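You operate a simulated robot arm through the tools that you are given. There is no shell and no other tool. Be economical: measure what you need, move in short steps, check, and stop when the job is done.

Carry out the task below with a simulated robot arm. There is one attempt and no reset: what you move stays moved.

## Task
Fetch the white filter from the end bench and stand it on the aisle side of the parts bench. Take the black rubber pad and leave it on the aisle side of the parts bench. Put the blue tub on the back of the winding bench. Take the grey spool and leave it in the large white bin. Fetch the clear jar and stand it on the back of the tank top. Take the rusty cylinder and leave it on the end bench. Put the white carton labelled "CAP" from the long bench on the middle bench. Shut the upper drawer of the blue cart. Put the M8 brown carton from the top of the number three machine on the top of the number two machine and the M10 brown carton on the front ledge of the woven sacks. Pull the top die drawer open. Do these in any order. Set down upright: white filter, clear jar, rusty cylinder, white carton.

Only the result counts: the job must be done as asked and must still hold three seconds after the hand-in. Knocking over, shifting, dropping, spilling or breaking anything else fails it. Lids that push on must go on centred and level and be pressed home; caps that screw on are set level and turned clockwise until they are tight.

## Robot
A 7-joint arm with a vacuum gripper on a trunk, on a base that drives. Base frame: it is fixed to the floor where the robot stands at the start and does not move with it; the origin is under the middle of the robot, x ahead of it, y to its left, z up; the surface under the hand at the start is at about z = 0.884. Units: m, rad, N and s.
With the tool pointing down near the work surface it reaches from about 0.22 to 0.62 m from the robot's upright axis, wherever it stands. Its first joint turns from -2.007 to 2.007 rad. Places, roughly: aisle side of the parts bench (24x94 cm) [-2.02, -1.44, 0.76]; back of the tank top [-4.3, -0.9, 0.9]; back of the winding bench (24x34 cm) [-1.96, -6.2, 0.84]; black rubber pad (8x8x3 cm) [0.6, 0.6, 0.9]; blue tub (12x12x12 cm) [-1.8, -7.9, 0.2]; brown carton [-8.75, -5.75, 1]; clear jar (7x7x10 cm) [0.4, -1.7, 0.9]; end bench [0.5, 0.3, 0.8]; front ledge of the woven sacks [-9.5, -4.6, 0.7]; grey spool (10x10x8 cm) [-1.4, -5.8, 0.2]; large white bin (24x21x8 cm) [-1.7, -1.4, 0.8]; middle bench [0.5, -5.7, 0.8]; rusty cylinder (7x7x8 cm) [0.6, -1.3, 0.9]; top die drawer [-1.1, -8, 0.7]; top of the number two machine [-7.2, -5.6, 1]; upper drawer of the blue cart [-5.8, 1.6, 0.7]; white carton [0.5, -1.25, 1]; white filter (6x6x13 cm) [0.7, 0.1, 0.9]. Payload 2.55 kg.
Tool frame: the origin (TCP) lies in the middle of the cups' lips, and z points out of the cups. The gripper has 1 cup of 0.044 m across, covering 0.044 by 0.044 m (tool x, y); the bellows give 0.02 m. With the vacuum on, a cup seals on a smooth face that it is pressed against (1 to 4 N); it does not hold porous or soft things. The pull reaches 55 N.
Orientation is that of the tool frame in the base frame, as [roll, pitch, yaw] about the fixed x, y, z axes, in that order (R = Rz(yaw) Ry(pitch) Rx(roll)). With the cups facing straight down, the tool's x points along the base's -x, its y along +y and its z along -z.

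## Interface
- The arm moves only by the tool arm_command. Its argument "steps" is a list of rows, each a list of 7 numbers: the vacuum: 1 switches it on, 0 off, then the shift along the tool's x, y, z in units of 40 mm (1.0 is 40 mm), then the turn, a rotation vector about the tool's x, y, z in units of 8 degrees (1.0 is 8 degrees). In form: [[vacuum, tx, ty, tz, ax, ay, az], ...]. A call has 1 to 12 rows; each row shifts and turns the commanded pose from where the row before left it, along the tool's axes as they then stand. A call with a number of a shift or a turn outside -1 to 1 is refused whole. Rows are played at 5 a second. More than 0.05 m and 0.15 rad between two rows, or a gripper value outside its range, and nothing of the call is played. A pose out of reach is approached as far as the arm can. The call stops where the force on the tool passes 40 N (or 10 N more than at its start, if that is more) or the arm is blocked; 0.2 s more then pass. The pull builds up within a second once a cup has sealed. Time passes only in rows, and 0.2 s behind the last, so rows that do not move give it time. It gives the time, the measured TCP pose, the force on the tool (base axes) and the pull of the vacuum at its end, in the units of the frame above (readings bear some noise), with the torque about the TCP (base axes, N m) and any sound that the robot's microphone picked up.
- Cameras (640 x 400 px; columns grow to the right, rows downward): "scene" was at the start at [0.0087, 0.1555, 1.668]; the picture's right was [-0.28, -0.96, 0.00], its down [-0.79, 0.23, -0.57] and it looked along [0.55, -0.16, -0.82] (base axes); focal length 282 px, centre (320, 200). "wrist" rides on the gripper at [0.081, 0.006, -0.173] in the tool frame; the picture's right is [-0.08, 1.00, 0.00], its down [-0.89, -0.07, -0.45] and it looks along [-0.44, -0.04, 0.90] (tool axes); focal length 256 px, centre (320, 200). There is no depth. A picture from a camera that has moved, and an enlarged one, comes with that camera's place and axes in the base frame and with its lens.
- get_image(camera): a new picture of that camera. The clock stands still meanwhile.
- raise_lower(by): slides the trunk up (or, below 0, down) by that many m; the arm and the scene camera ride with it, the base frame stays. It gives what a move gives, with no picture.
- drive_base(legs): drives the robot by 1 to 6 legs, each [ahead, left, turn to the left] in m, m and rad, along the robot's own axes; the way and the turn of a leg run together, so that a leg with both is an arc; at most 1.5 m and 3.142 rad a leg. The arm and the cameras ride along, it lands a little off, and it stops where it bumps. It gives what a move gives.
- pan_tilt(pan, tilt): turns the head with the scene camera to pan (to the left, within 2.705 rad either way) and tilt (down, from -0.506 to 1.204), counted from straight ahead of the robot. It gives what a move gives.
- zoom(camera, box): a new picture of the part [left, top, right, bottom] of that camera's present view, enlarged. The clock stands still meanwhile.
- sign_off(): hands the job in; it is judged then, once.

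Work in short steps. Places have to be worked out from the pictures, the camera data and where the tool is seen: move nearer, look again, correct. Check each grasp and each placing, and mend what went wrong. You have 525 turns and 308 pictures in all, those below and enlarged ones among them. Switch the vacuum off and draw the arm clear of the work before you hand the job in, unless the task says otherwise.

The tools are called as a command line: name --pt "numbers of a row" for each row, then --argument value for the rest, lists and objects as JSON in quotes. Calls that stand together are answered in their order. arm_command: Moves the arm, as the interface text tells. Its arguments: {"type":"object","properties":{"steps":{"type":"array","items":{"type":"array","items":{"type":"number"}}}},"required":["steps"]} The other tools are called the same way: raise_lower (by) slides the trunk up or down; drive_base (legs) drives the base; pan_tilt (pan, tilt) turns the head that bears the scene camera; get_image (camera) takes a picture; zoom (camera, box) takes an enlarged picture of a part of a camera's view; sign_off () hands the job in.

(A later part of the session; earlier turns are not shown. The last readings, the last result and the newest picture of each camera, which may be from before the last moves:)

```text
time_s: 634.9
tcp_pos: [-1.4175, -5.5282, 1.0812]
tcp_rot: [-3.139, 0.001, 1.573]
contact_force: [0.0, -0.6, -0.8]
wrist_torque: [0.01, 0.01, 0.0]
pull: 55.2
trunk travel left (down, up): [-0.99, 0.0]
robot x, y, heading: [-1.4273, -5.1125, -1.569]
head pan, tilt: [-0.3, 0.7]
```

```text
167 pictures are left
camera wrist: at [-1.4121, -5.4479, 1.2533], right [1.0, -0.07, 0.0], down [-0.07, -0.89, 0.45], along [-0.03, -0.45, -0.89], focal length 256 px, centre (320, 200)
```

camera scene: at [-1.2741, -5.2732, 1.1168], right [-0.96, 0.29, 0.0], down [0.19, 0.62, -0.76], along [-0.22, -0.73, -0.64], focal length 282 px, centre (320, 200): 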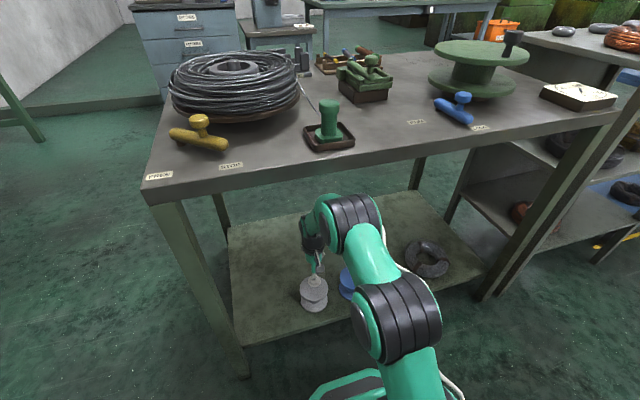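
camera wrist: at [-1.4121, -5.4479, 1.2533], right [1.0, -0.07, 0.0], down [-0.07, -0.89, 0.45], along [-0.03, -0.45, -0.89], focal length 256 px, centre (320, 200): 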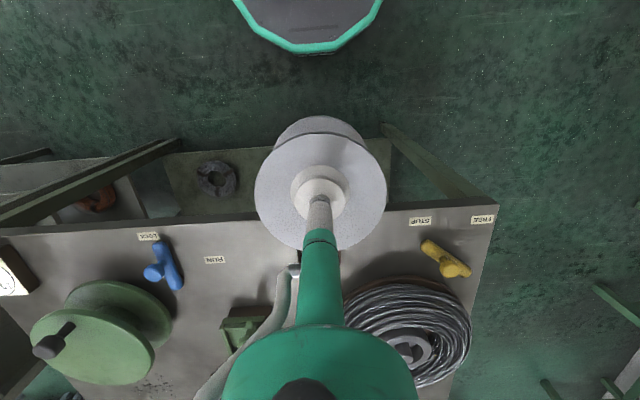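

Now carry the spool to the parts bench: out to the lane, turn to face +y and go north.

drive_base --legs '[[0, 0.93, 0], [0, 0, 1.57], [0, 0, 1.57]]'

drive_base --legs '[[1.4, 0, 0]]'

```text
time_s: 647.3
tcp_pos: [-0.486, -4.6821, 1.0812]
tcp_rot: [-3.139, 0.002, -1.612]
contact_force: [0.3, -0.8, -0.7]
wrist_torque: [-0.01, 0.05, -0.01]
pull: 54.8
trunk travel left (down, up): [-0.99, 0.0]
robot x, y, heading: [-0.5014, -5.0957, 1.533]
head pan, tilt: [-0.3, 0.7]
```

```text
time_s: 654.1
tcp_pos: [-0.4639, -3.3144, 1.0812]
tcp_rot: [-3.141, 0.002, -1.58]
contact_force: [0.1, -0.6, -0.7]
wrist_torque: [-0.03, 0.03, 0.02]
pull: 55.0
trunk travel left (down, up): [-0.99, 0.0]
robot x, y, heading: [-0.4615, -3.7328, 1.557]
head pan, tilt: [-0.3, 0.7]
```

drive_base --legs '[[1.3, 0, 0.014]]'

drive_base --legs '[[0, 1.2, 0]]'

pan_tilt --pan 0.0 --tilt 0.8

get_image --camera "scene"

```text
time_s: 660.7
tcp_pos: [-0.4531, -2.0123, 1.0811]
tcp_rot: [-3.14, 0.003, -1.579]
contact_force: [0.2, 0.7, -1.3]
wrist_torque: [-0.03, -0.02, -0.01]
pull: 55.3
trunk travel left (down, up): [-0.99, 0.0]
robot x, y, heading: [-0.4486, -2.4292, 1.561]
head pan, tilt: [-0.3, 0.7]
```

```text
time_s: 666.9
tcp_pos: [-1.6728, -2.0028, 1.0814]
tcp_rot: [-3.14, 0.002, -1.576]
contact_force: [0.3, 0.2, -1.9]
wrist_torque: [-0.01, 0.02, 0.02]
pull: 54.7
trunk travel left (down, up): [-0.99, 0.0]
robot x, y, heading: [-1.6716, -2.4197, 1.562]
head pan, tilt: [-0.3, 0.7]
```

```text
time_s: 667.7
tcp_pos: [-1.6718, -2.0026, 1.0811]
tcp_rot: [-3.139, 0.001, -1.577]
contact_force: [0.6, -0.1, -1.6]
wrist_torque: [0.01, 0.04, -0.02]
pull: 55.0
trunk travel left (down, up): [-0.99, 0.0]
robot x, y, heading: [-1.6687, -2.4204, 1.565]
head pan, tilt: [0.0, 0.799]
```

```text
166 pictures are left
camera scene: at [-1.8455, -2.3992, 1.8986], right [1.0, -0.01, 0.0], down [-0.01, -0.72, -0.7], along [0.01, 0.7, -0.72], focal length 282 px, centre (320, 200)
```

scene: 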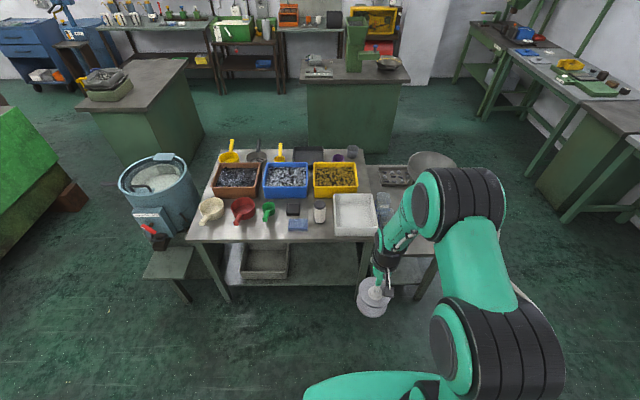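

The bin centre is about (−1.665, −1.455). Drive ahead 0.5 m.

drive_base --legs '[[0.5, 0, 0.005]]'

get_image --camera "wrist"

```text
time_s: 670.7
tcp_pos: [-1.6763, -1.4908, 1.0812]
tcp_rot: [-3.138, 0.002, -1.568]
contact_force: [0.4, 1.2, -0.6]
wrist_torque: [-0.02, 0.01, 0.02]
pull: 55.0
trunk travel left (down, up): [-0.99, 0.0]
robot x, y, heading: [-1.6642, -1.9066, 1.574]
head pan, tilt: [0.0, 0.799]
```

```text
165 pictures are left
camera wrist: at [-1.6833, -1.5713, 1.2533], right [-1.0, 0.07, 0.0], down [0.07, 0.89, 0.45], along [0.03, 0.45, -0.89], focal length 256 px, centre (320, 200)
```

wrist: 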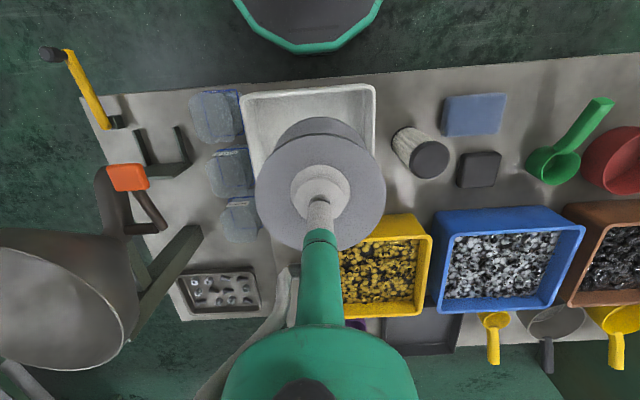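

arm_command --pt "1 -0.8 -0.12 0 0 0 0" --pt "1 -0.7 -0.12 0 0 0 0" --pt "1 0 0 0 0 0 0"

raise_lower --by -0.13

get_image --camera "wrist"

```text
time_s: 671.5
tcp_pos: [-1.6666, -1.4307, 1.0829]
tcp_rot: [-3.139, 0.001, -1.565]
contact_force: [0.0, 0.0, -0.5]
wrist_torque: [-0.04, 0.03, 0.05]
pull: 54.7
trunk travel left (down, up): [-0.99, 0.0]
robot x, y, heading: [-1.6664, -1.9042, 1.575]
head pan, tilt: [0.0, 0.799]
```

```text
time_s: 673.0
tcp_pos: [-1.6667, -1.4305, 0.9518]
tcp_rot: [-3.14, 0.002, -1.566]
contact_force: [-0.1, -0.4, 0.0]
wrist_torque: [0.0, -0.01, 0.0]
pull: 54.7
trunk travel left (down, up): [-0.86, 0.13]
robot x, y, heading: [-1.6707, -1.9055, 1.574]
head pan, tilt: [0.0, 0.799]
```

```text
164 pictures are left
camera wrist: at [-1.6729, -1.5122, 1.1239], right [-1.0, 0.07, 0.0], down [0.07, 0.89, 0.45], along [0.03, 0.45, -0.89], focal length 256 px, centre (320, 200)
```

wrist: 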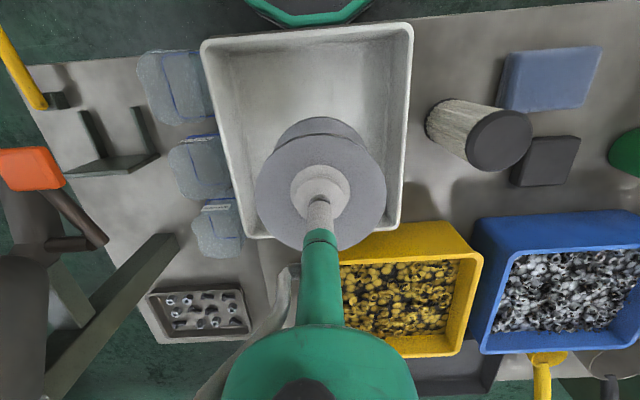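

arm_command --pt "1 0.3 0 0.6 0 0 0" --pt "1 0 0 0.7 0 0 0" --pt "1 0 0 0.4 0 0 0" --pt "1 0 0 0.2 0 0 0" --pt "1 0 0 0 0 0 0"

get_image --camera "wrist"

```text
time_s: 674.2
tcp_pos: [-1.6661, -1.441, 0.8741]
tcp_rot: [-3.139, 0.002, -1.565]
contact_force: [0.2, -0.4, -0.8]
wrist_torque: [0.01, -0.04, -0.01]
pull: 54.5
trunk travel left (down, up): [-0.86, 0.13]
robot x, y, heading: [-1.6719, -1.9078, 1.575]
head pan, tilt: [0.0, 0.799]
```

```text
163 pictures are left
camera wrist: at [-1.6744, -1.5224, 1.0464], right [-1.0, 0.07, 0.0], down [0.07, 0.89, 0.45], along [0.03, 0.45, -0.89], focal length 256 px, centre (320, 200)
```

wrist: 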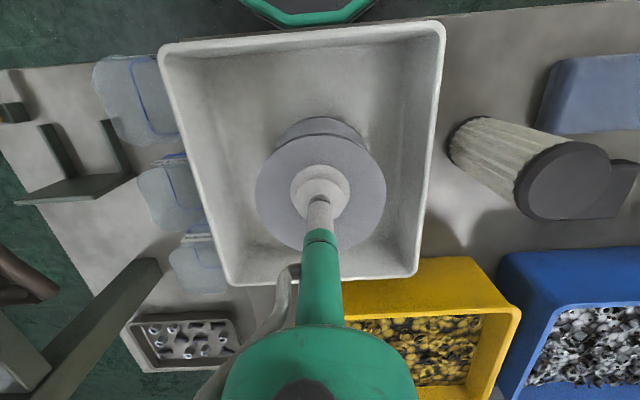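

Inside the bin and well clear of the walls. Continue to contact.

arm_command --pt "1 0 0 0.12 0 0 0" --pt "1 0 0 0.12 0 0 0" --pt "1 0 0 0.1 0 0 0" --pt "1 0 0 0.1 0 0 0" --pt "1 0 0 0 0 0 0"

```text
time_s: 675.4
tcp_pos: [-1.6646, -1.4429, 0.8597]
tcp_rot: [-3.139, 0.0, -1.565]
contact_force: [1.0, -0.9, -0.4]
wrist_torque: [0.02, 0.0, -0.03]
pull: 55.3
trunk travel left (down, up): [-0.86, 0.13]
robot x, y, heading: [-1.6695, -1.9057, 1.573]
head pan, tilt: [0.0, 0.799]
```

arm_command --pt "1 0 0 0.12 0 0 0" --pt "1 0 0 0.1 0 0 0" --pt "1 0 0 0.1 0 0 0" --pt "1 0 0 0.1 0 0 0" --pt "1 0 0 0 0 0 0"

```text
time_s: 676.6
tcp_pos: [-1.6656, -1.4423, 0.8454]
tcp_rot: [-3.139, 0.012, -1.565]
contact_force: [0.0, -3.0, 35.1]
wrist_torque: [-0.32, 0.2, 0.0]
pull: 54.6
trunk travel left (down, up): [-0.86, 0.13]
robot x, y, heading: [-1.668, -1.905, 1.573]
head pan, tilt: [0.0, 0.799]
```

Contact with the bin floor. Release and rise.

arm_command --pt "1 0 0 -0.06 0 0 0" --pt "0 0 0 0 0 0 0" --pt "0 0 0 0 0 0 0" --pt "0 0 0 0 0 0 0" --pt "0 0 0 -0.3 0 0 0" --pt "0 0 0 -0.7 0 0 0" --pt "0 0 0 -1 0 0 0"

raise_lower --by 0.13

get_image --camera "wrist"

```text
time_s: 678.2
tcp_pos: [-1.6644, -1.4414, 0.927]
tcp_rot: [-3.141, 0.003, -1.566]
contact_force: [-0.2, 0.3, 0.8]
wrist_torque: [0.03, -0.01, -0.03]
pull: 0.1
trunk travel left (down, up): [-0.86, 0.13]
robot x, y, heading: [-1.668, -1.9056, 1.572]
head pan, tilt: [0.0, 0.799]
```

```text
time_s: 679.8
tcp_pos: [-1.6637, -1.4403, 1.0569]
tcp_rot: [-3.139, 0.003, -1.567]
contact_force: [0.3, 0.4, -0.4]
wrist_torque: [0.03, 0.0, -0.02]
pull: 0.2
trunk travel left (down, up): [-0.99, 0.0]
robot x, y, heading: [-1.6741, -1.9088, 1.57]
head pan, tilt: [0.0, 0.799]
```

```text
162 pictures are left
camera wrist: at [-1.6711, -1.5222, 1.2284], right [-1.0, 0.07, 0.0], down [0.07, 0.89, 0.45], along [0.03, 0.45, -0.89], focal length 256 px, centre (320, 200)
```

wrist: 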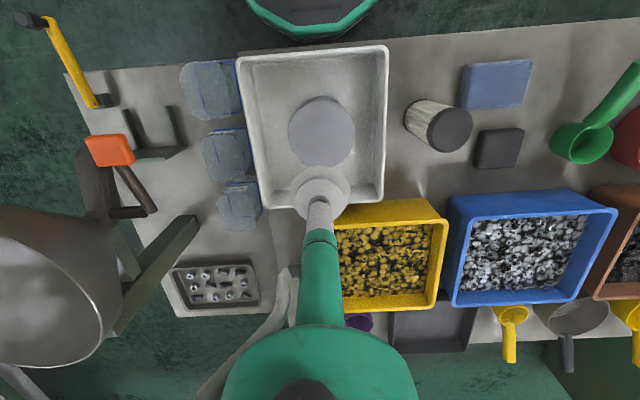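

The grey spool lies in the large white bin. Next the blue tub: drive to the area south of the winding bench.

drive_base --legs '[[-0.5, 0, 0], [0, -1.2, 0]]'

drive_base --legs '[[0, 0, -1.57], [0, 0, -1.57]]'

drive_base --legs '[[1.3, 0, 0]]'

```text
time_s: 688.5
tcp_pos: [-0.4493, -1.9281, 1.0559]
tcp_rot: [-3.14, 0.001, -1.557]
contact_force: [0.6, 0.0, 0.4]
wrist_torque: [0.02, -0.01, -0.01]
pull: 0.0
trunk travel left (down, up): [-0.99, 0.0]
robot x, y, heading: [-0.4501, -2.3964, 1.588]
head pan, tilt: [0.0, 0.799]
```

```text
time_s: 696.6
tcp_pos: [-0.4507, -2.861, 1.0565]
tcp_rot: [-3.141, 0.002, 1.58]
contact_force: [0.5, 0.4, 1.3]
wrist_torque: [-0.04, 0.02, -0.02]
pull: 0.1
trunk travel left (down, up): [-0.99, 0.0]
robot x, y, heading: [-0.4475, -2.3948, -1.562]
head pan, tilt: [0.0, 0.799]
```

```text
time_s: 703.0
tcp_pos: [-0.4761, -4.1356, 1.0568]
tcp_rot: [-3.14, 0.001, 1.548]
contact_force: [0.2, -0.1, -0.5]
wrist_torque: [0.01, 0.0, -0.03]
pull: 0.1
trunk travel left (down, up): [-0.99, 0.0]
robot x, y, heading: [-0.4612, -3.6709, -1.596]
head pan, tilt: [0.0, 0.799]
```

drive_base --legs '[[1.4, 0, 0.025]]'

drive_base --legs '[[1.3, 0, 0]]'

pan_tilt --pan -0.7 --tilt 0.7

get_image --camera "scene"

```text
time_s: 710.0
tcp_pos: [-0.5327, -5.526, 1.0562]
tcp_rot: [-3.14, 0.002, 1.53]
contact_force: [0.3, 0.1, -0.3]
wrist_torque: [-0.02, 0.0, 0.01]
pull: 0.1
trunk travel left (down, up): [-0.99, 0.0]
robot x, y, heading: [-0.5092, -5.0605, -1.616]
head pan, tilt: [0.0, 0.799]
```

```text
time_s: 716.7
tcp_pos: [-0.5957, -6.8662, 1.0563]
tcp_rot: [3.141, 0.0, 1.528]
contact_force: [0.2, 0.2, 0.1]
wrist_torque: [0.03, 0.02, 0.05]
pull: 0.0
trunk travel left (down, up): [-0.99, 0.0]
robot x, y, heading: [-0.5647, -6.4044, -1.618]
head pan, tilt: [0.0, 0.799]
```

```text
time_s: 717.7
tcp_pos: [-0.5955, -6.8667, 1.0561]
tcp_rot: [-3.14, 0.002, 1.527]
contact_force: [0.4, 0.2, -0.2]
wrist_torque: [0.01, 0.02, 0.01]
pull: 0.1
trunk travel left (down, up): [-0.99, 0.0]
robot x, y, heading: [-0.567, -6.4031, -1.616]
head pan, tilt: [-0.7, 0.7]
```

```text
161 pictures are left
camera scene: at [-0.4465, -6.4138, 1.9068], right [-0.73, 0.68, 0.0], down [0.44, 0.47, -0.76], along [-0.52, -0.56, -0.64], focal length 282 px, centre (320, 200)
```

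scene: 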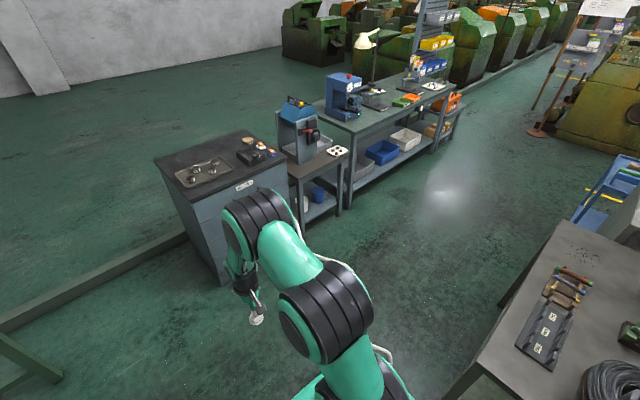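

The tub stands on the lower shelf of the small table, at about (−1.81, −7.93). I move in front of that table and look closer.

drive_base --legs '[[0.5, 0, 0.046], [0, -1.2, 0]]'

pan_tilt --pan 0.1 --tilt 0.75

raise_lower --by -0.4

get_image --camera "scene"

get_image --camera "wrist"

```text
time_s: 726.3
tcp_pos: [-1.7538, -7.3838, 1.0571]
tcp_rot: [-3.14, 0.0, 1.587]
contact_force: [-0.2, -0.8, 0.9]
wrist_torque: [-0.03, 0.0, -0.01]
pull: 0.1
trunk travel left (down, up): [-0.99, 0.0]
robot x, y, heading: [-1.7524, -6.915, -1.558]
head pan, tilt: [-0.7, 0.7]
```

```text
time_s: 727.4
tcp_pos: [-1.7531, -7.3837, 1.0564]
tcp_rot: [-3.14, 0.003, 1.587]
contact_force: [0.3, -0.2, -0.1]
wrist_torque: [-0.02, 0.02, -0.02]
pull: 0.1
trunk travel left (down, up): [-0.99, 0.0]
robot x, y, heading: [-1.7552, -6.9173, -1.554]
head pan, tilt: [0.099, 0.75]
```

```text
time_s: 731.2
tcp_pos: [-1.753, -7.3839, 0.6563]
tcp_rot: [-3.138, 0.001, 1.585]
contact_force: [0.4, 0.0, -0.1]
wrist_torque: [0.01, -0.03, 0.0]
pull: 0.0
trunk travel left (down, up): [-0.59, 0.4]
robot x, y, heading: [-1.7513, -6.9157, -1.557]
head pan, tilt: [0.099, 0.75]
```

```text
160 pictures are left
camera scene: at [-1.5693, -6.9387, 1.5026], right [-0.99, -0.11, 0.0], down [-0.08, 0.68, -0.73], along [0.08, -0.73, -0.68], focal length 282 px, centre (320, 200)
```

scene: 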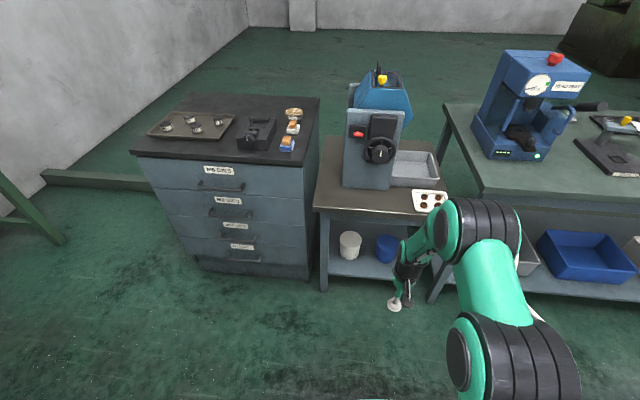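

```text
159 pictures are left
camera wrist: at [-1.7488, -7.3031, 0.8286], right [1.0, -0.06, 0.0], down [-0.06, -0.89, 0.45], along [-0.03, -0.45, -0.89], focal length 256 px, centre (320, 200)
```

wrist: 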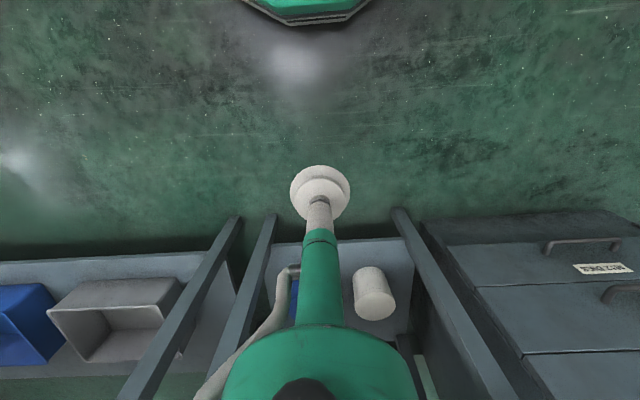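

zoom --camera "scene" --box '[310, 180, 450, 320]'

zoom --camera "wrist" --box '[240, 220, 440, 345]'

```text
2.86 times, centred on (380, 250) of scene
camera zoom: at [-1.5693, -6.9387, 1.5026], right [-0.99, -0.11, 0.0], down [-0.08, 0.68, -0.73], along [0.08, -0.73, -0.68], focal length 804 px, centre (149, 57)
```

zoom: 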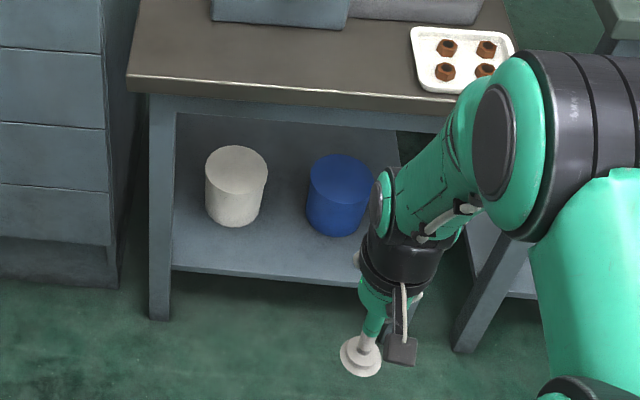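

```text
3.20 times, centred on (340, 282) of wrist
camera zoom: at [-1.7488, -7.3031, 0.8286], right [1.0, -0.06, 0.0], down [-0.06, -0.89, 0.45], along [-0.03, -0.45, -0.89], focal length 819 px, centre (256, -64)
```

zoom: 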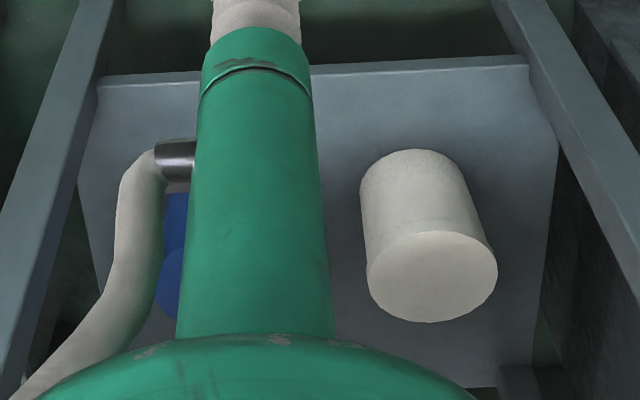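

The tubs are closed cylinders with flat tops, but the table top (z≈0.70) is too low to reach in with the tool down. I'll grip the tub on its side with the tool horizontal: first tilt the tool forward here.

arm_command --pt "0 -0.85 0 0 0 -1 0" --pt "0 -0.85 0 0 0 -1 0" --pt "0 -0.85 0 0 0 -1 0" --pt "0 -0.85 0 0 0 -1 0" --pt "0 -0.85 0 0 0 -1 0" --pt "0 -0.85 0 0 0 -1 0" --pt "0 -0.85 0 0 0 -1 0" --pt "0 -0.85 0 0 0 -1 0" --pt "0 -0.85 0 0 0 -1 0" --pt "0 -0.85 0 0 0 -1 0" --pt "0 -0.85 0 0 0 -1 0" --pt "0 0 0 0 0 -0.25 0"

```text
time_s: 733.8
tcp_pos: [-1.7483, -7.6366, 0.8756]
tcp_rot: [-0.349, 1.566, -1.905]
contact_force: [0.6, 0.1, 1.1]
wrist_torque: [0.0, -0.04, 0.02]
pull: 0.1
out of reach, approached as far as the arm can: row 5
trunk travel left (down, up): [-0.59, 0.4]
robot x, y, heading: [-1.7518, -6.9131, -1.558]
head pan, tilt: [0.099, 0.75]
```

Tool is horizontal toward −y. I lower the trunk fully outside the table, then check the tub's position.

drive_base --legs '[[0.1, -0.07, -0.013]]'

raise_lower --by -0.4

raise_lower --by -0.17

get_image --camera "wrist"

get_image --camera "scene"

```text
time_s: 735.1
tcp_pos: [-1.8285, -7.7382, 0.8729]
tcp_rot: [-1.201, 1.569, -2.769]
contact_force: [-1.1, -0.3, 0.2]
wrist_torque: [-0.02, -0.02, 0.03]
pull: 0.1
trunk travel left (down, up): [-0.59, 0.4]
robot x, y, heading: [-1.8258, -7.0175, -1.569]
head pan, tilt: [0.099, 0.75]
```

```text
time_s: 736.9
tcp_pos: [-1.8283, -7.7471, 0.7406]
tcp_rot: [-0.028, 1.502, -1.592]
contact_force: [0.0, 6.8, 9.4]
wrist_torque: [0.23, -0.02, 0.0]
pull: 0.1
trunk travel left (down, up): [-0.424, 0.566]
robot x, y, heading: [-1.8239, -7.0201, -1.566]
head pan, tilt: [0.099, 0.75]
stopped: the force on the tool passed its limit at 48 N (the readings are from after the stop); the commanded pose is now the measured one
```

```text
time_s: 737.5
tcp_pos: [-1.8273, -7.7521, 0.7415]
tcp_rot: [-0.019, 1.458, -1.584]
contact_force: [-0.3, 5.0, 8.3]
wrist_torque: [-0.27, -0.01, 0.0]
pull: 0.0
trunk travel left (down, up): [-0.404, 0.586]
robot x, y, heading: [-1.8269, -7.0151, -1.569]
head pan, tilt: [0.099, 0.75]
stopped: the force on the tool passed its limit at 46 N (the readings are from after the stop); the commanded pose is now the measured one
```

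```text
156 pictures are left
camera wrist: at [-1.8239, -7.5896, 0.6401], right [1.0, 0.01, 0.08], down [-0.07, 0.54, 0.84], along [-0.03, -0.84, 0.54], focal length 256 px, centre (320, 200)
```

wrist: 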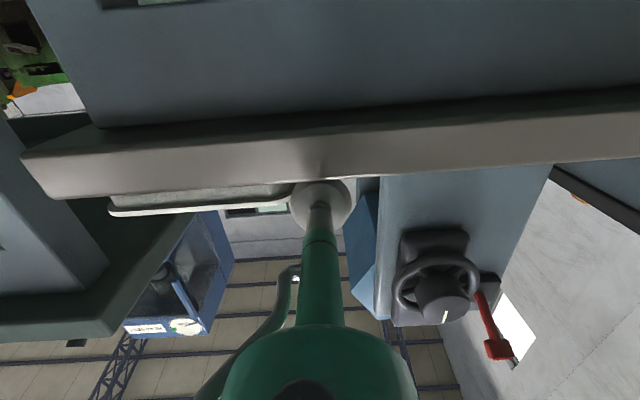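

```text
155 pictures are left
camera scene: at [-1.641, -7.0406, 1.3163], right [-0.99, -0.1, 0.0], down [-0.07, 0.68, -0.73], along [0.07, -0.73, -0.68], focal length 282 px, centre (320, 200)
```

scene: 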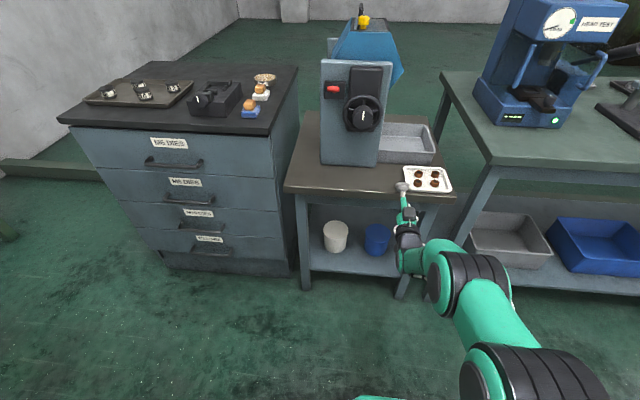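

I had driven too far forward: the cup came down on the table's front edge. I raise at once, back off, and inspect the tray.

raise_lower --by 0.08

drive_base --legs '[[-0.12, 0, 0]]'

zoom --camera "scene" --box '[270, 90, 470, 300]'

```text
time_s: 738.6
tcp_pos: [-1.8275, -7.7517, 0.8158]
tcp_rot: [-0.024, 1.468, -1.59]
contact_force: [0.0, 0.6, -0.1]
wrist_torque: [-0.03, -0.01, 0.02]
pull: 0.1
trunk travel left (down, up): [-0.484, 0.506]
robot x, y, heading: [-1.8275, -7.0181, -1.573]
head pan, tilt: [0.099, 0.75]
```

```text
time_s: 739.9
tcp_pos: [-1.8297, -7.631, 0.8173]
tcp_rot: [-0.024, 1.466, -1.592]
contact_force: [0.6, 1.2, -0.6]
wrist_torque: [0.04, 0.01, 0.01]
pull: 0.0
trunk travel left (down, up): [-0.484, 0.506]
robot x, y, heading: [-1.8236, -6.8977, -1.574]
head pan, tilt: [0.099, 0.75]
```

```text
1.90 times, centred on (370, 195) of scene
camera zoom: at [-1.6411, -6.9212, 1.397], right [-0.99, -0.1, 0.0], down [-0.07, 0.68, -0.73], along [0.07, -0.73, -0.68], focal length 536 px, centre (225, 210)
```

zoom: 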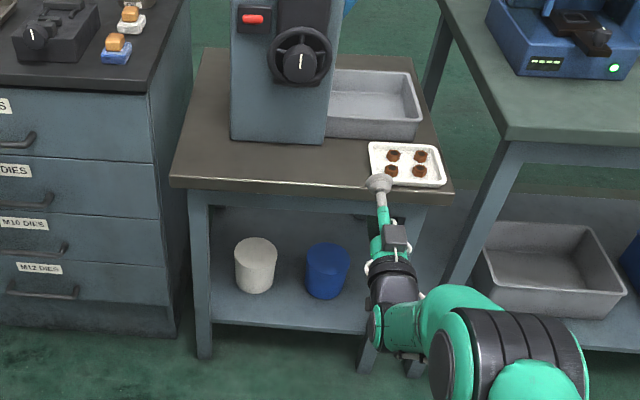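

Tray and table look undisturbed. Now lower the trunk with the cup well in front of the edge.

raise_lower --by -0.4

get_image --camera "wrist"

get_image --camera "scene"

```text
time_s: 743.7
tcp_pos: [-1.8292, -7.6321, 0.4167]
tcp_rot: [-0.024, 1.468, -1.592]
contact_force: [0.4, -0.5, 0.7]
wrist_torque: [-0.02, -0.02, -0.02]
pull: 0.1
trunk travel left (down, up): [-0.084, 0.906]
robot x, y, heading: [-1.8264, -6.8973, -1.567]
head pan, tilt: [0.099, 0.75]
```

```text
153 pictures are left
camera wrist: at [-1.825, -7.4686, 0.3179], right [1.0, 0.01, 0.08], down [-0.07, 0.54, 0.84], along [-0.03, -0.84, 0.53], focal length 256 px, centre (320, 200)
```

wrist: 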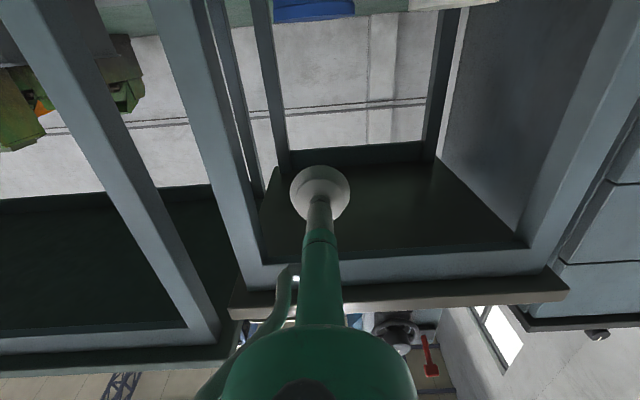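

```text
152 pictures are left
camera scene: at [-1.6411, -6.9219, 0.997], right [-0.99, -0.1, 0.0], down [-0.07, 0.68, -0.73], along [0.07, -0.73, -0.68], focal length 282 px, centre (320, 200)
```

scene: 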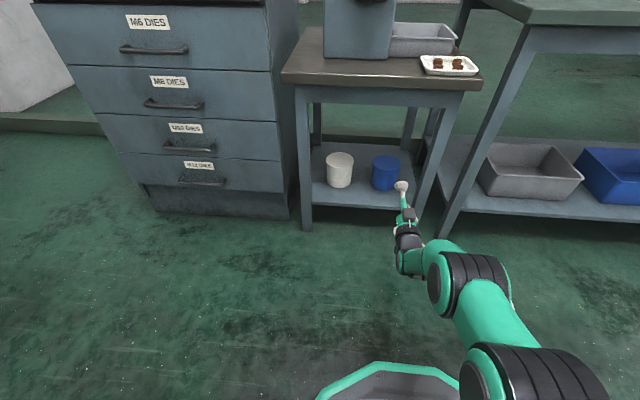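

Tub: centre (−1.825, −7.95), z 0.18–0.30. I level the tool, lower the arm and stretch it a bit.

arm_command --pt "0 0 0 0.8 0 0.4 0" --pt "0 0.5 0 0 0 0.3 0" --pt "0 0.8 0 0 0 0 0" --pt "0 0.8 0 0 0 0 0" --pt "0 0 0 0 0 0 0"

raise_lower --by -0.08

get_image --camera "scene"

get_image --camera "wrist"

```text
time_s: 744.9
tcp_pos: [-1.8293, -7.6658, 0.3371]
tcp_rot: [-0.375, 1.565, -1.943]
contact_force: [0.1, 0.0, 0.0]
wrist_torque: [-0.02, -0.02, 0.01]
pull: 0.1
trunk travel left (down, up): [-0.084, 0.906]
robot x, y, heading: [-1.8247, -6.9006, -1.568]
head pan, tilt: [0.099, 0.75]
```

```text
time_s: 746.1
tcp_pos: [-1.8297, -7.6648, 0.2571]
tcp_rot: [-0.384, 1.564, -1.951]
contact_force: [-0.4, 0.6, -0.5]
wrist_torque: [0.0, 0.0, 0.03]
pull: 0.1
trunk travel left (down, up): [-0.004, 0.986]
robot x, y, heading: [-1.8259, -6.8943, -1.571]
head pan, tilt: [0.099, 0.75]
```

```text
151 pictures are left
camera scene: at [-1.6411, -6.9219, 0.917], right [-0.99, -0.1, 0.0], down [-0.07, 0.68, -0.73], along [0.07, -0.73, -0.68], focal length 282 px, centre (320, 200)
```

scene: 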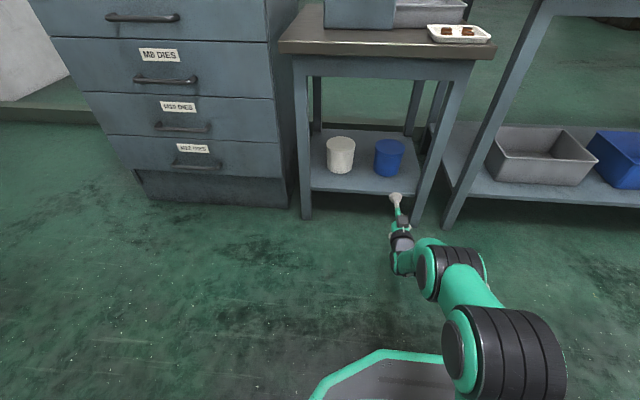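

```text
150 pictures are left
camera wrist: at [-1.8246, -7.4934, 0.1746], right [1.0, 0.0, 0.08], down [-0.07, 0.45, 0.89], along [-0.03, -0.89, 0.45], focal length 256 px, centre (320, 200)
```

wrist: 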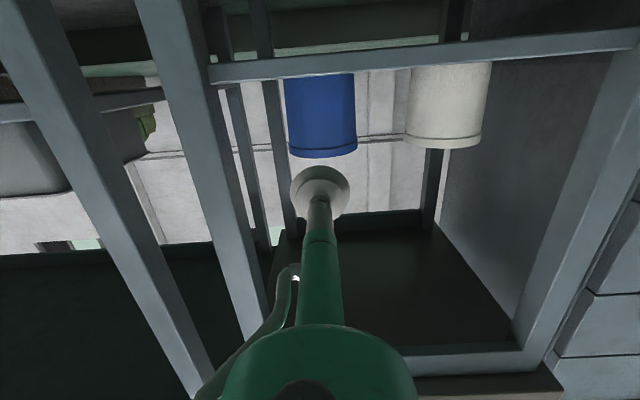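

Lined up laterally. I lower 1 cm, drive 0.19 m ahead, and look again.

arm_command --pt "0 0.3 0 0 0 0 0" --pt "0 0 0 0 0 0 0"

drive_base --legs '[[0.18, 0, 0]]'

get_image --camera "wrist"

zoom --camera "scene" --box '[280, 60, 480, 260]'

```text
time_s: 746.7
tcp_pos: [-1.8291, -7.6666, 0.2454]
tcp_rot: [-0.4, 1.564, -1.969]
contact_force: [0.7, 0.7, -0.1]
wrist_torque: [0.02, 0.0, -0.01]
pull: 0.0
trunk travel left (down, up): [-0.004, 0.986]
robot x, y, heading: [-1.8255, -6.899, -1.571]
head pan, tilt: [0.099, 0.75]
```

```text
time_s: 748.2
tcp_pos: [-1.8328, -7.847, 0.2457]
tcp_rot: [-0.411, 1.565, -1.981]
contact_force: [-0.8, 0.1, -0.6]
wrist_torque: [0.0, -0.02, 0.02]
pull: 0.1
trunk travel left (down, up): [-0.004, 0.986]
robot x, y, heading: [-1.8222, -7.0814, -1.574]
head pan, tilt: [0.099, 0.75]
```

```text
149 pictures are left
camera wrist: at [-1.8272, -7.6757, 0.1631], right [1.0, 0.0, 0.08], down [-0.07, 0.45, 0.89], along [-0.04, -0.89, 0.45], focal length 256 px, centre (320, 200)
```

wrist: 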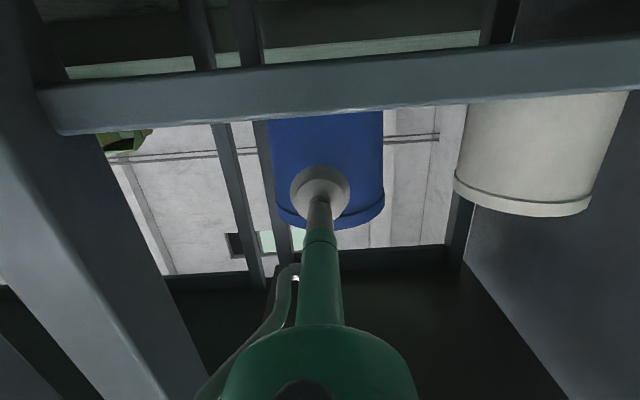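

```text
2.00 times, centred on (380, 160) of scene
camera zoom: at [-1.6415, -7.1054, 0.917], right [-1.0, -0.1, 0.0], down [-0.07, 0.68, -0.73], along [0.07, -0.73, -0.68], focal length 563 px, centre (200, 280)
```

zoom: 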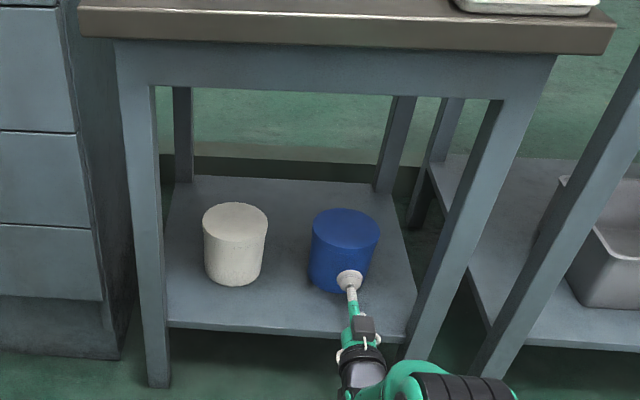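

Aligned. Now press gently onto the tub's side with the vacuum on.

arm_command --pt "1 0 0.2 0.4 0 0 0" --pt "1 0 0 0.3 0 0 0" --pt "1 0 0 0.15 0 0 0" --pt "1 0 0 0.15 0 0 0" --pt "1 0 0 0 0 0 0" --pt "1 0 0 0 0 0 0"

```text
time_s: 749.6
tcp_pos: [-1.825, -7.8868, 0.2466]
tcp_rot: [-0.339, 1.561, -1.911]
contact_force: [1.5, 1.2, 3.9]
wrist_torque: [-0.29, 0.4, -0.06]
pull: 54.8
trunk travel left (down, up): [-0.004, 0.986]
robot x, y, heading: [-1.8259, -7.0793, -1.575]
head pan, tilt: [0.099, 0.75]
```

Sealed on the side. I lift 3 cm with the trunk and check it is held.

raise_lower --by 0.03

zoom --camera "scene" --box '[280, 60, 480, 260]'

```text
time_s: 750.4
tcp_pos: [-1.8249, -7.886, 0.2719]
tcp_rot: [-1.085, 1.566, -2.659]
contact_force: [0.2, 0.3, -4.5]
wrist_torque: [0.22, 0.06, -0.02]
pull: 54.2
trunk travel left (down, up): [-0.034, 0.956]
robot x, y, heading: [-1.8258, -7.0794, -1.576]
head pan, tilt: [0.099, 0.75]
```

```text
2.00 times, centred on (380, 160) of scene
camera zoom: at [-1.6416, -7.1059, 0.9469], right [-1.0, -0.1, 0.0], down [-0.07, 0.68, -0.73], along [0.07, -0.73, -0.68], focal length 563 px, centre (200, 280)
```

zoom: 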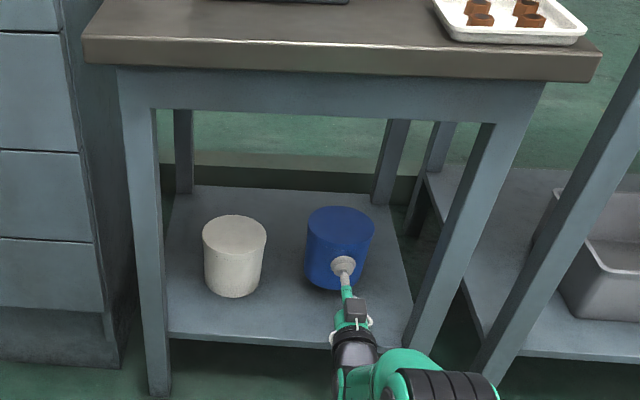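

Held. Back out straight 0.4 m and raise the trunk.

drive_base --legs '[[-0.25, 0, 0.005]]'

raise_lower --by 0.4

get_image --camera "scene"

```text
time_s: 752.2
tcp_pos: [-1.8227, -7.6371, 0.2743]
tcp_rot: [-0.494, 1.566, -2.065]
contact_force: [0.0, 0.9, -4.5]
wrist_torque: [0.25, 0.03, 0.03]
pull: 54.9
trunk travel left (down, up): [-0.034, 0.956]
robot x, y, heading: [-1.8235, -6.8325, -1.568]
head pan, tilt: [0.099, 0.75]
```

```text
time_s: 756.0
tcp_pos: [-1.8222, -7.6353, 0.6668]
tcp_rot: [-2.818, 1.562, 1.896]
contact_force: [1.2, 8.4, -15.0]
wrist_torque: [1.27, -0.11, -0.03]
pull: 54.7
trunk travel left (down, up): [-0.434, 0.556]
robot x, y, heading: [-1.8258, -6.8323, -1.576]
head pan, tilt: [0.099, 0.75]
```

```text
146 pictures are left
camera scene: at [-1.6407, -6.8565, 1.3468], right [-1.0, -0.1, 0.0], down [-0.07, 0.68, -0.73], along [0.07, -0.73, -0.68], focal length 282 px, centre (320, 200)
```

scene: 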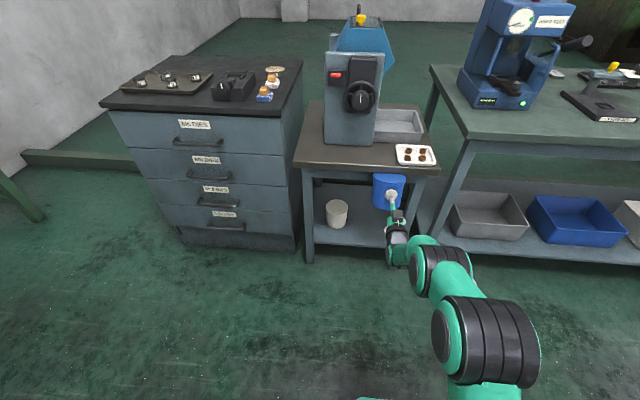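

The tub's far rim is under the table edge (15 N). I lower a bit and back out further.

raise_lower --by -0.05

drive_base --legs '[[-0.12, 0, 0]]'

get_image --camera "scene"

get_image --camera "wrist"

```text
time_s: 756.9
tcp_pos: [-1.8229, -7.639, 0.6245]
tcp_rot: [-0.458, 1.566, -2.028]
contact_force: [-0.2, -0.4, -4.9]
wrist_torque: [0.41, 0.07, 0.02]
pull: 54.7
trunk travel left (down, up): [-0.384, 0.606]
robot x, y, heading: [-1.8254, -6.8305, -1.568]
head pan, tilt: [0.099, 0.75]
```

```text
time_s: 758.2
tcp_pos: [-1.8264, -7.517, 0.6247]
tcp_rot: [-0.488, 1.565, -2.062]
contact_force: [0.0, 0.3, -4.9]
wrist_torque: [0.47, 0.0, 0.01]
pull: 54.9
trunk travel left (down, up): [-0.384, 0.606]
robot x, y, heading: [-1.8223, -6.71, -1.576]
head pan, tilt: [0.099, 0.75]
```

```text
145 pictures are left
camera scene: at [-1.6404, -6.7358, 1.297], right [-1.0, -0.09, 0.0], down [-0.06, 0.68, -0.73], along [0.07, -0.73, -0.68], focal length 282 px, centre (320, 200)
```

scene: 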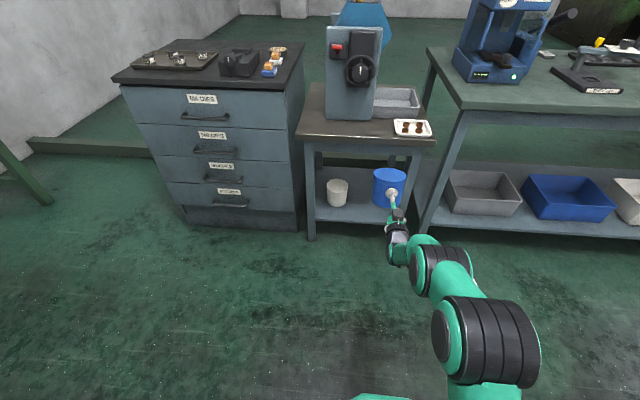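

```text
144 pictures are left
camera wrist: at [-1.8204, -7.345, 0.542], right [1.0, 0.0, 0.08], down [-0.07, 0.45, 0.89], along [-0.04, -0.89, 0.45], focal length 256 px, centre (320, 200)
```

wrist: 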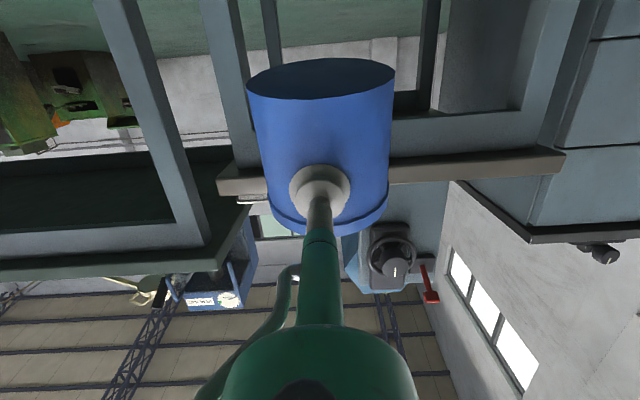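

Firm grip. I raise the trunk to the top, then strafe left to the lane.

raise_lower --by 0.4

raise_lower --by 0.2

drive_base --legs '[[0.03, 0, 0], [0, 1.27, 0]]'

get_image --camera "scene"

```text
time_s: 762.0
tcp_pos: [-1.8274, -7.5166, 1.025]
tcp_rot: [-0.598, 1.566, -2.171]
contact_force: [0.1, -0.7, -4.9]
wrist_torque: [0.45, 0.04, 0.01]
pull: 54.7
trunk travel left (down, up): [-0.784, 0.206]
robot x, y, heading: [-1.8262, -6.7057, -1.577]
head pan, tilt: [0.099, 0.75]
```

```text
time_s: 764.2
tcp_pos: [-1.8262, -7.5161, 1.224]
tcp_rot: [-0.601, 1.565, -2.177]
contact_force: [0.3, -0.5, -5.0]
wrist_torque: [0.44, 0.03, -0.02]
pull: 54.8
trunk travel left (down, up): [-0.984, 0.006]
robot x, y, heading: [-1.8236, -6.71, -1.579]
head pan, tilt: [0.099, 0.75]
```

```text
time_s: 771.2
tcp_pos: [-0.5614, -7.5852, 1.2229]
tcp_rot: [-0.545, 1.565, -2.169]
contact_force: [-0.4, 0.0, -4.7]
wrist_torque: [0.41, 0.01, 0.02]
pull: 54.9
trunk travel left (down, up): [-0.984, 0.006]
robot x, y, heading: [-0.5216, -6.7828, -1.627]
head pan, tilt: [0.099, 0.75]
```

```text
143 pictures are left
camera scene: at [-0.3381, -6.8151, 1.8969], right [-1.0, -0.04, 0.0], down [-0.03, 0.68, -0.73], along [0.03, -0.73, -0.68], focal length 282 px, centre (320, 200)
```

scene: 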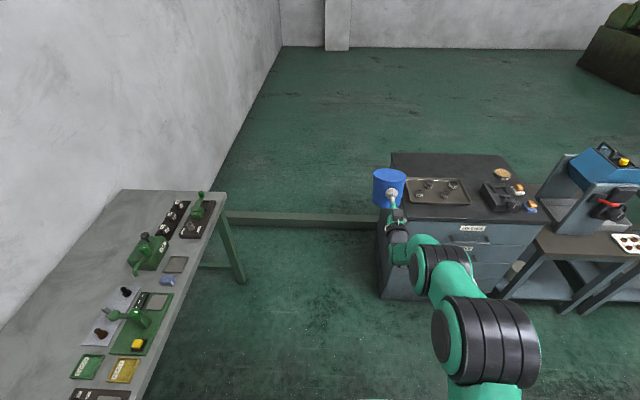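

Clear. Now turn right by about π at this height to face +y.

drive_base --legs '[[0, 0, -1.55]]'

drive_base --legs '[[0, 0, -1.535]]'

get_image --camera "scene"

```text
time_s: 775.2
tcp_pos: [-1.3277, -6.7892, 1.2236]
tcp_rot: [-0.647, 1.567, 2.503]
contact_force: [-0.4, -0.3, -4.3]
wrist_torque: [0.01, -0.47, -0.05]
pull: 55.1
trunk travel left (down, up): [-0.984, 0.006]
robot x, y, heading: [-0.5217, -6.7821, -3.137]
head pan, tilt: [0.099, 0.75]
```

```text
time_s: 779.4
tcp_pos: [-0.5707, -5.9763, 1.2231]
tcp_rot: [-0.774, 1.569, 0.858]
contact_force: [-0.4, 0.0, -4.3]
wrist_torque: [-0.47, -0.07, -0.04]
pull: 54.8
trunk travel left (down, up): [-0.984, 0.006]
robot x, y, heading: [-0.525, -6.7826, 1.629]
head pan, tilt: [0.099, 0.75]
```

```text
142 pictures are left
camera scene: at [-0.7076, -6.7703, 1.8969], right [0.99, 0.16, 0.0], down [0.11, -0.67, -0.73], along [-0.11, 0.72, -0.68], focal length 282 px, centre (320, 200)
```

scene: 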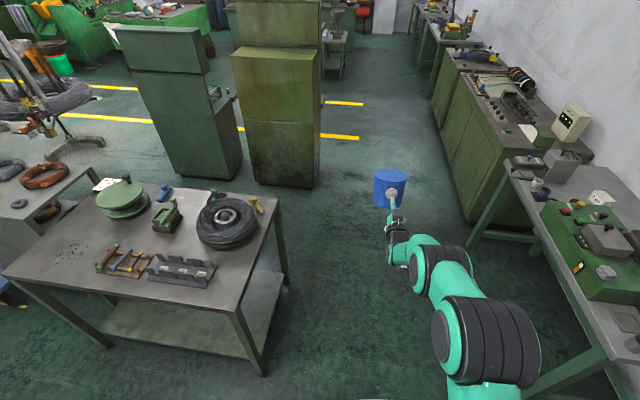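

The back area of the winding bench has dark specks near (−1.96, −6.17). I move around to the south side and look closer.

drive_base --legs '[[-0.27, 0, -0.058], [0, 1.38, 0]]'

get_image --camera "scene"

```text
time_s: 787.8
tcp_pos: [-1.9096, -6.2444, 1.2227]
tcp_rot: [-0.898, 1.565, 0.673]
contact_force: [-0.6, -0.5, -4.9]
wrist_torque: [-0.44, -0.02, 0.02]
pull: 54.9
trunk travel left (down, up): [-0.984, 0.006]
robot x, y, heading: [-1.9084, -7.0527, 1.565]
head pan, tilt: [0.099, 0.75]
```

```text
141 pictures are left
camera scene: at [-2.0937, -7.0286, 1.8969], right [1.0, 0.1, 0.0], down [0.07, -0.68, -0.73], along [-0.07, 0.73, -0.68], focal length 282 px, centre (320, 200)
```

scene: 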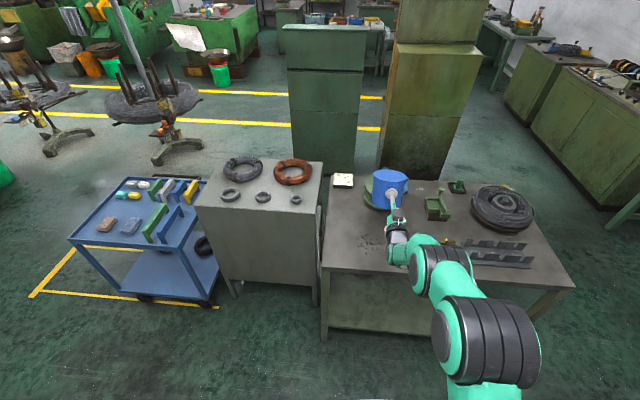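

zoom --camera "scene" --box '[310, 160, 470, 280]'

get_image --camera "wrist"

```text
3.33 times, centred on (390, 220) of scene
camera zoom: at [-2.0937, -7.0286, 1.8969], right [1.0, 0.1, 0.0], down [0.07, -0.68, -0.73], along [-0.07, 0.73, -0.68], focal length 939 px, centre (87, 133)
```

zoom: 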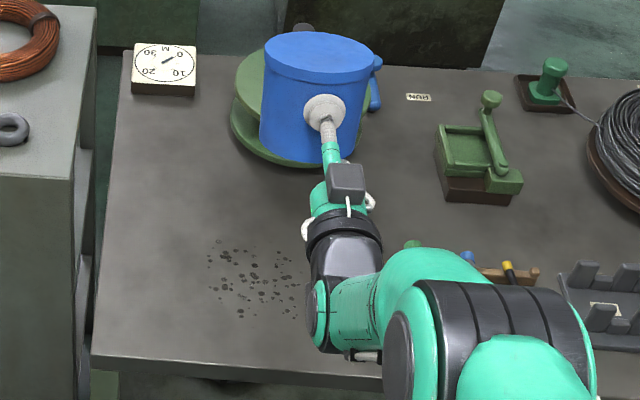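

```text
139 pictures are left
camera wrist: at [-1.9169, -6.4175, 1.1413], right [-1.0, 0.0, 0.08], down [0.07, -0.45, 0.89], along [0.03, 0.89, 0.45], focal length 256 px, centre (320, 200)
```

wrist: 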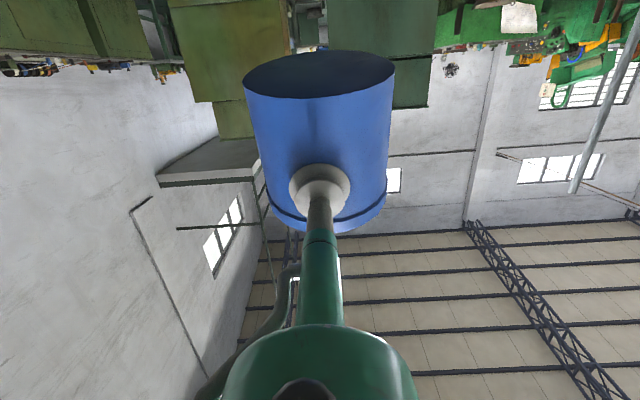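

Specks span x −2.0…−1.87; a clear spot is (−2.06, −6.225). I shift left 15 cm, back 4 cm, and lower.

drive_base --legs '[[-0.04, 0.15, 0.006]]'

raise_lower --by -0.25

zoom --camera "scene" --box '[250, 130, 490, 330]'

```text
time_s: 789.2
tcp_pos: [-2.0637, -6.2853, 1.2222]
tcp_rot: [-0.984, 1.568, 0.596]
contact_force: [-0.4, 0.3, -5.4]
wrist_torque: [-0.48, 0.0, -0.03]
pull: 55.0
trunk travel left (down, up): [-0.984, 0.006]
robot x, y, heading: [-2.0565, -7.0931, 1.576]
head pan, tilt: [0.099, 0.75]
```

```text
time_s: 791.8
tcp_pos: [-2.0663, -6.285, 0.9724]
tcp_rot: [-1.099, 1.568, 0.477]
contact_force: [0.4, 0.5, -4.7]
wrist_torque: [-0.5, -0.06, -0.04]
pull: 55.3
trunk travel left (down, up): [-0.734, 0.256]
robot x, y, heading: [-2.0546, -7.0935, 1.576]
head pan, tilt: [0.099, 0.75]
```

```text
2.00 times, centred on (370, 230) of scene
camera zoom: at [-2.242, -7.0706, 1.647], right [0.99, 0.1, 0.0], down [0.07, -0.68, -0.73], along [-0.08, 0.73, -0.68], focal length 563 px, centre (220, 140)
```

zoom: 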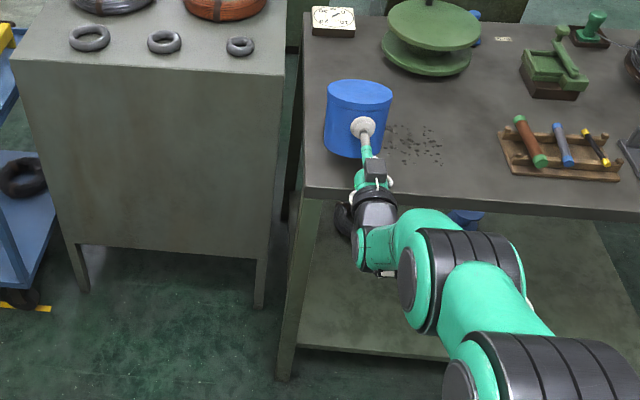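

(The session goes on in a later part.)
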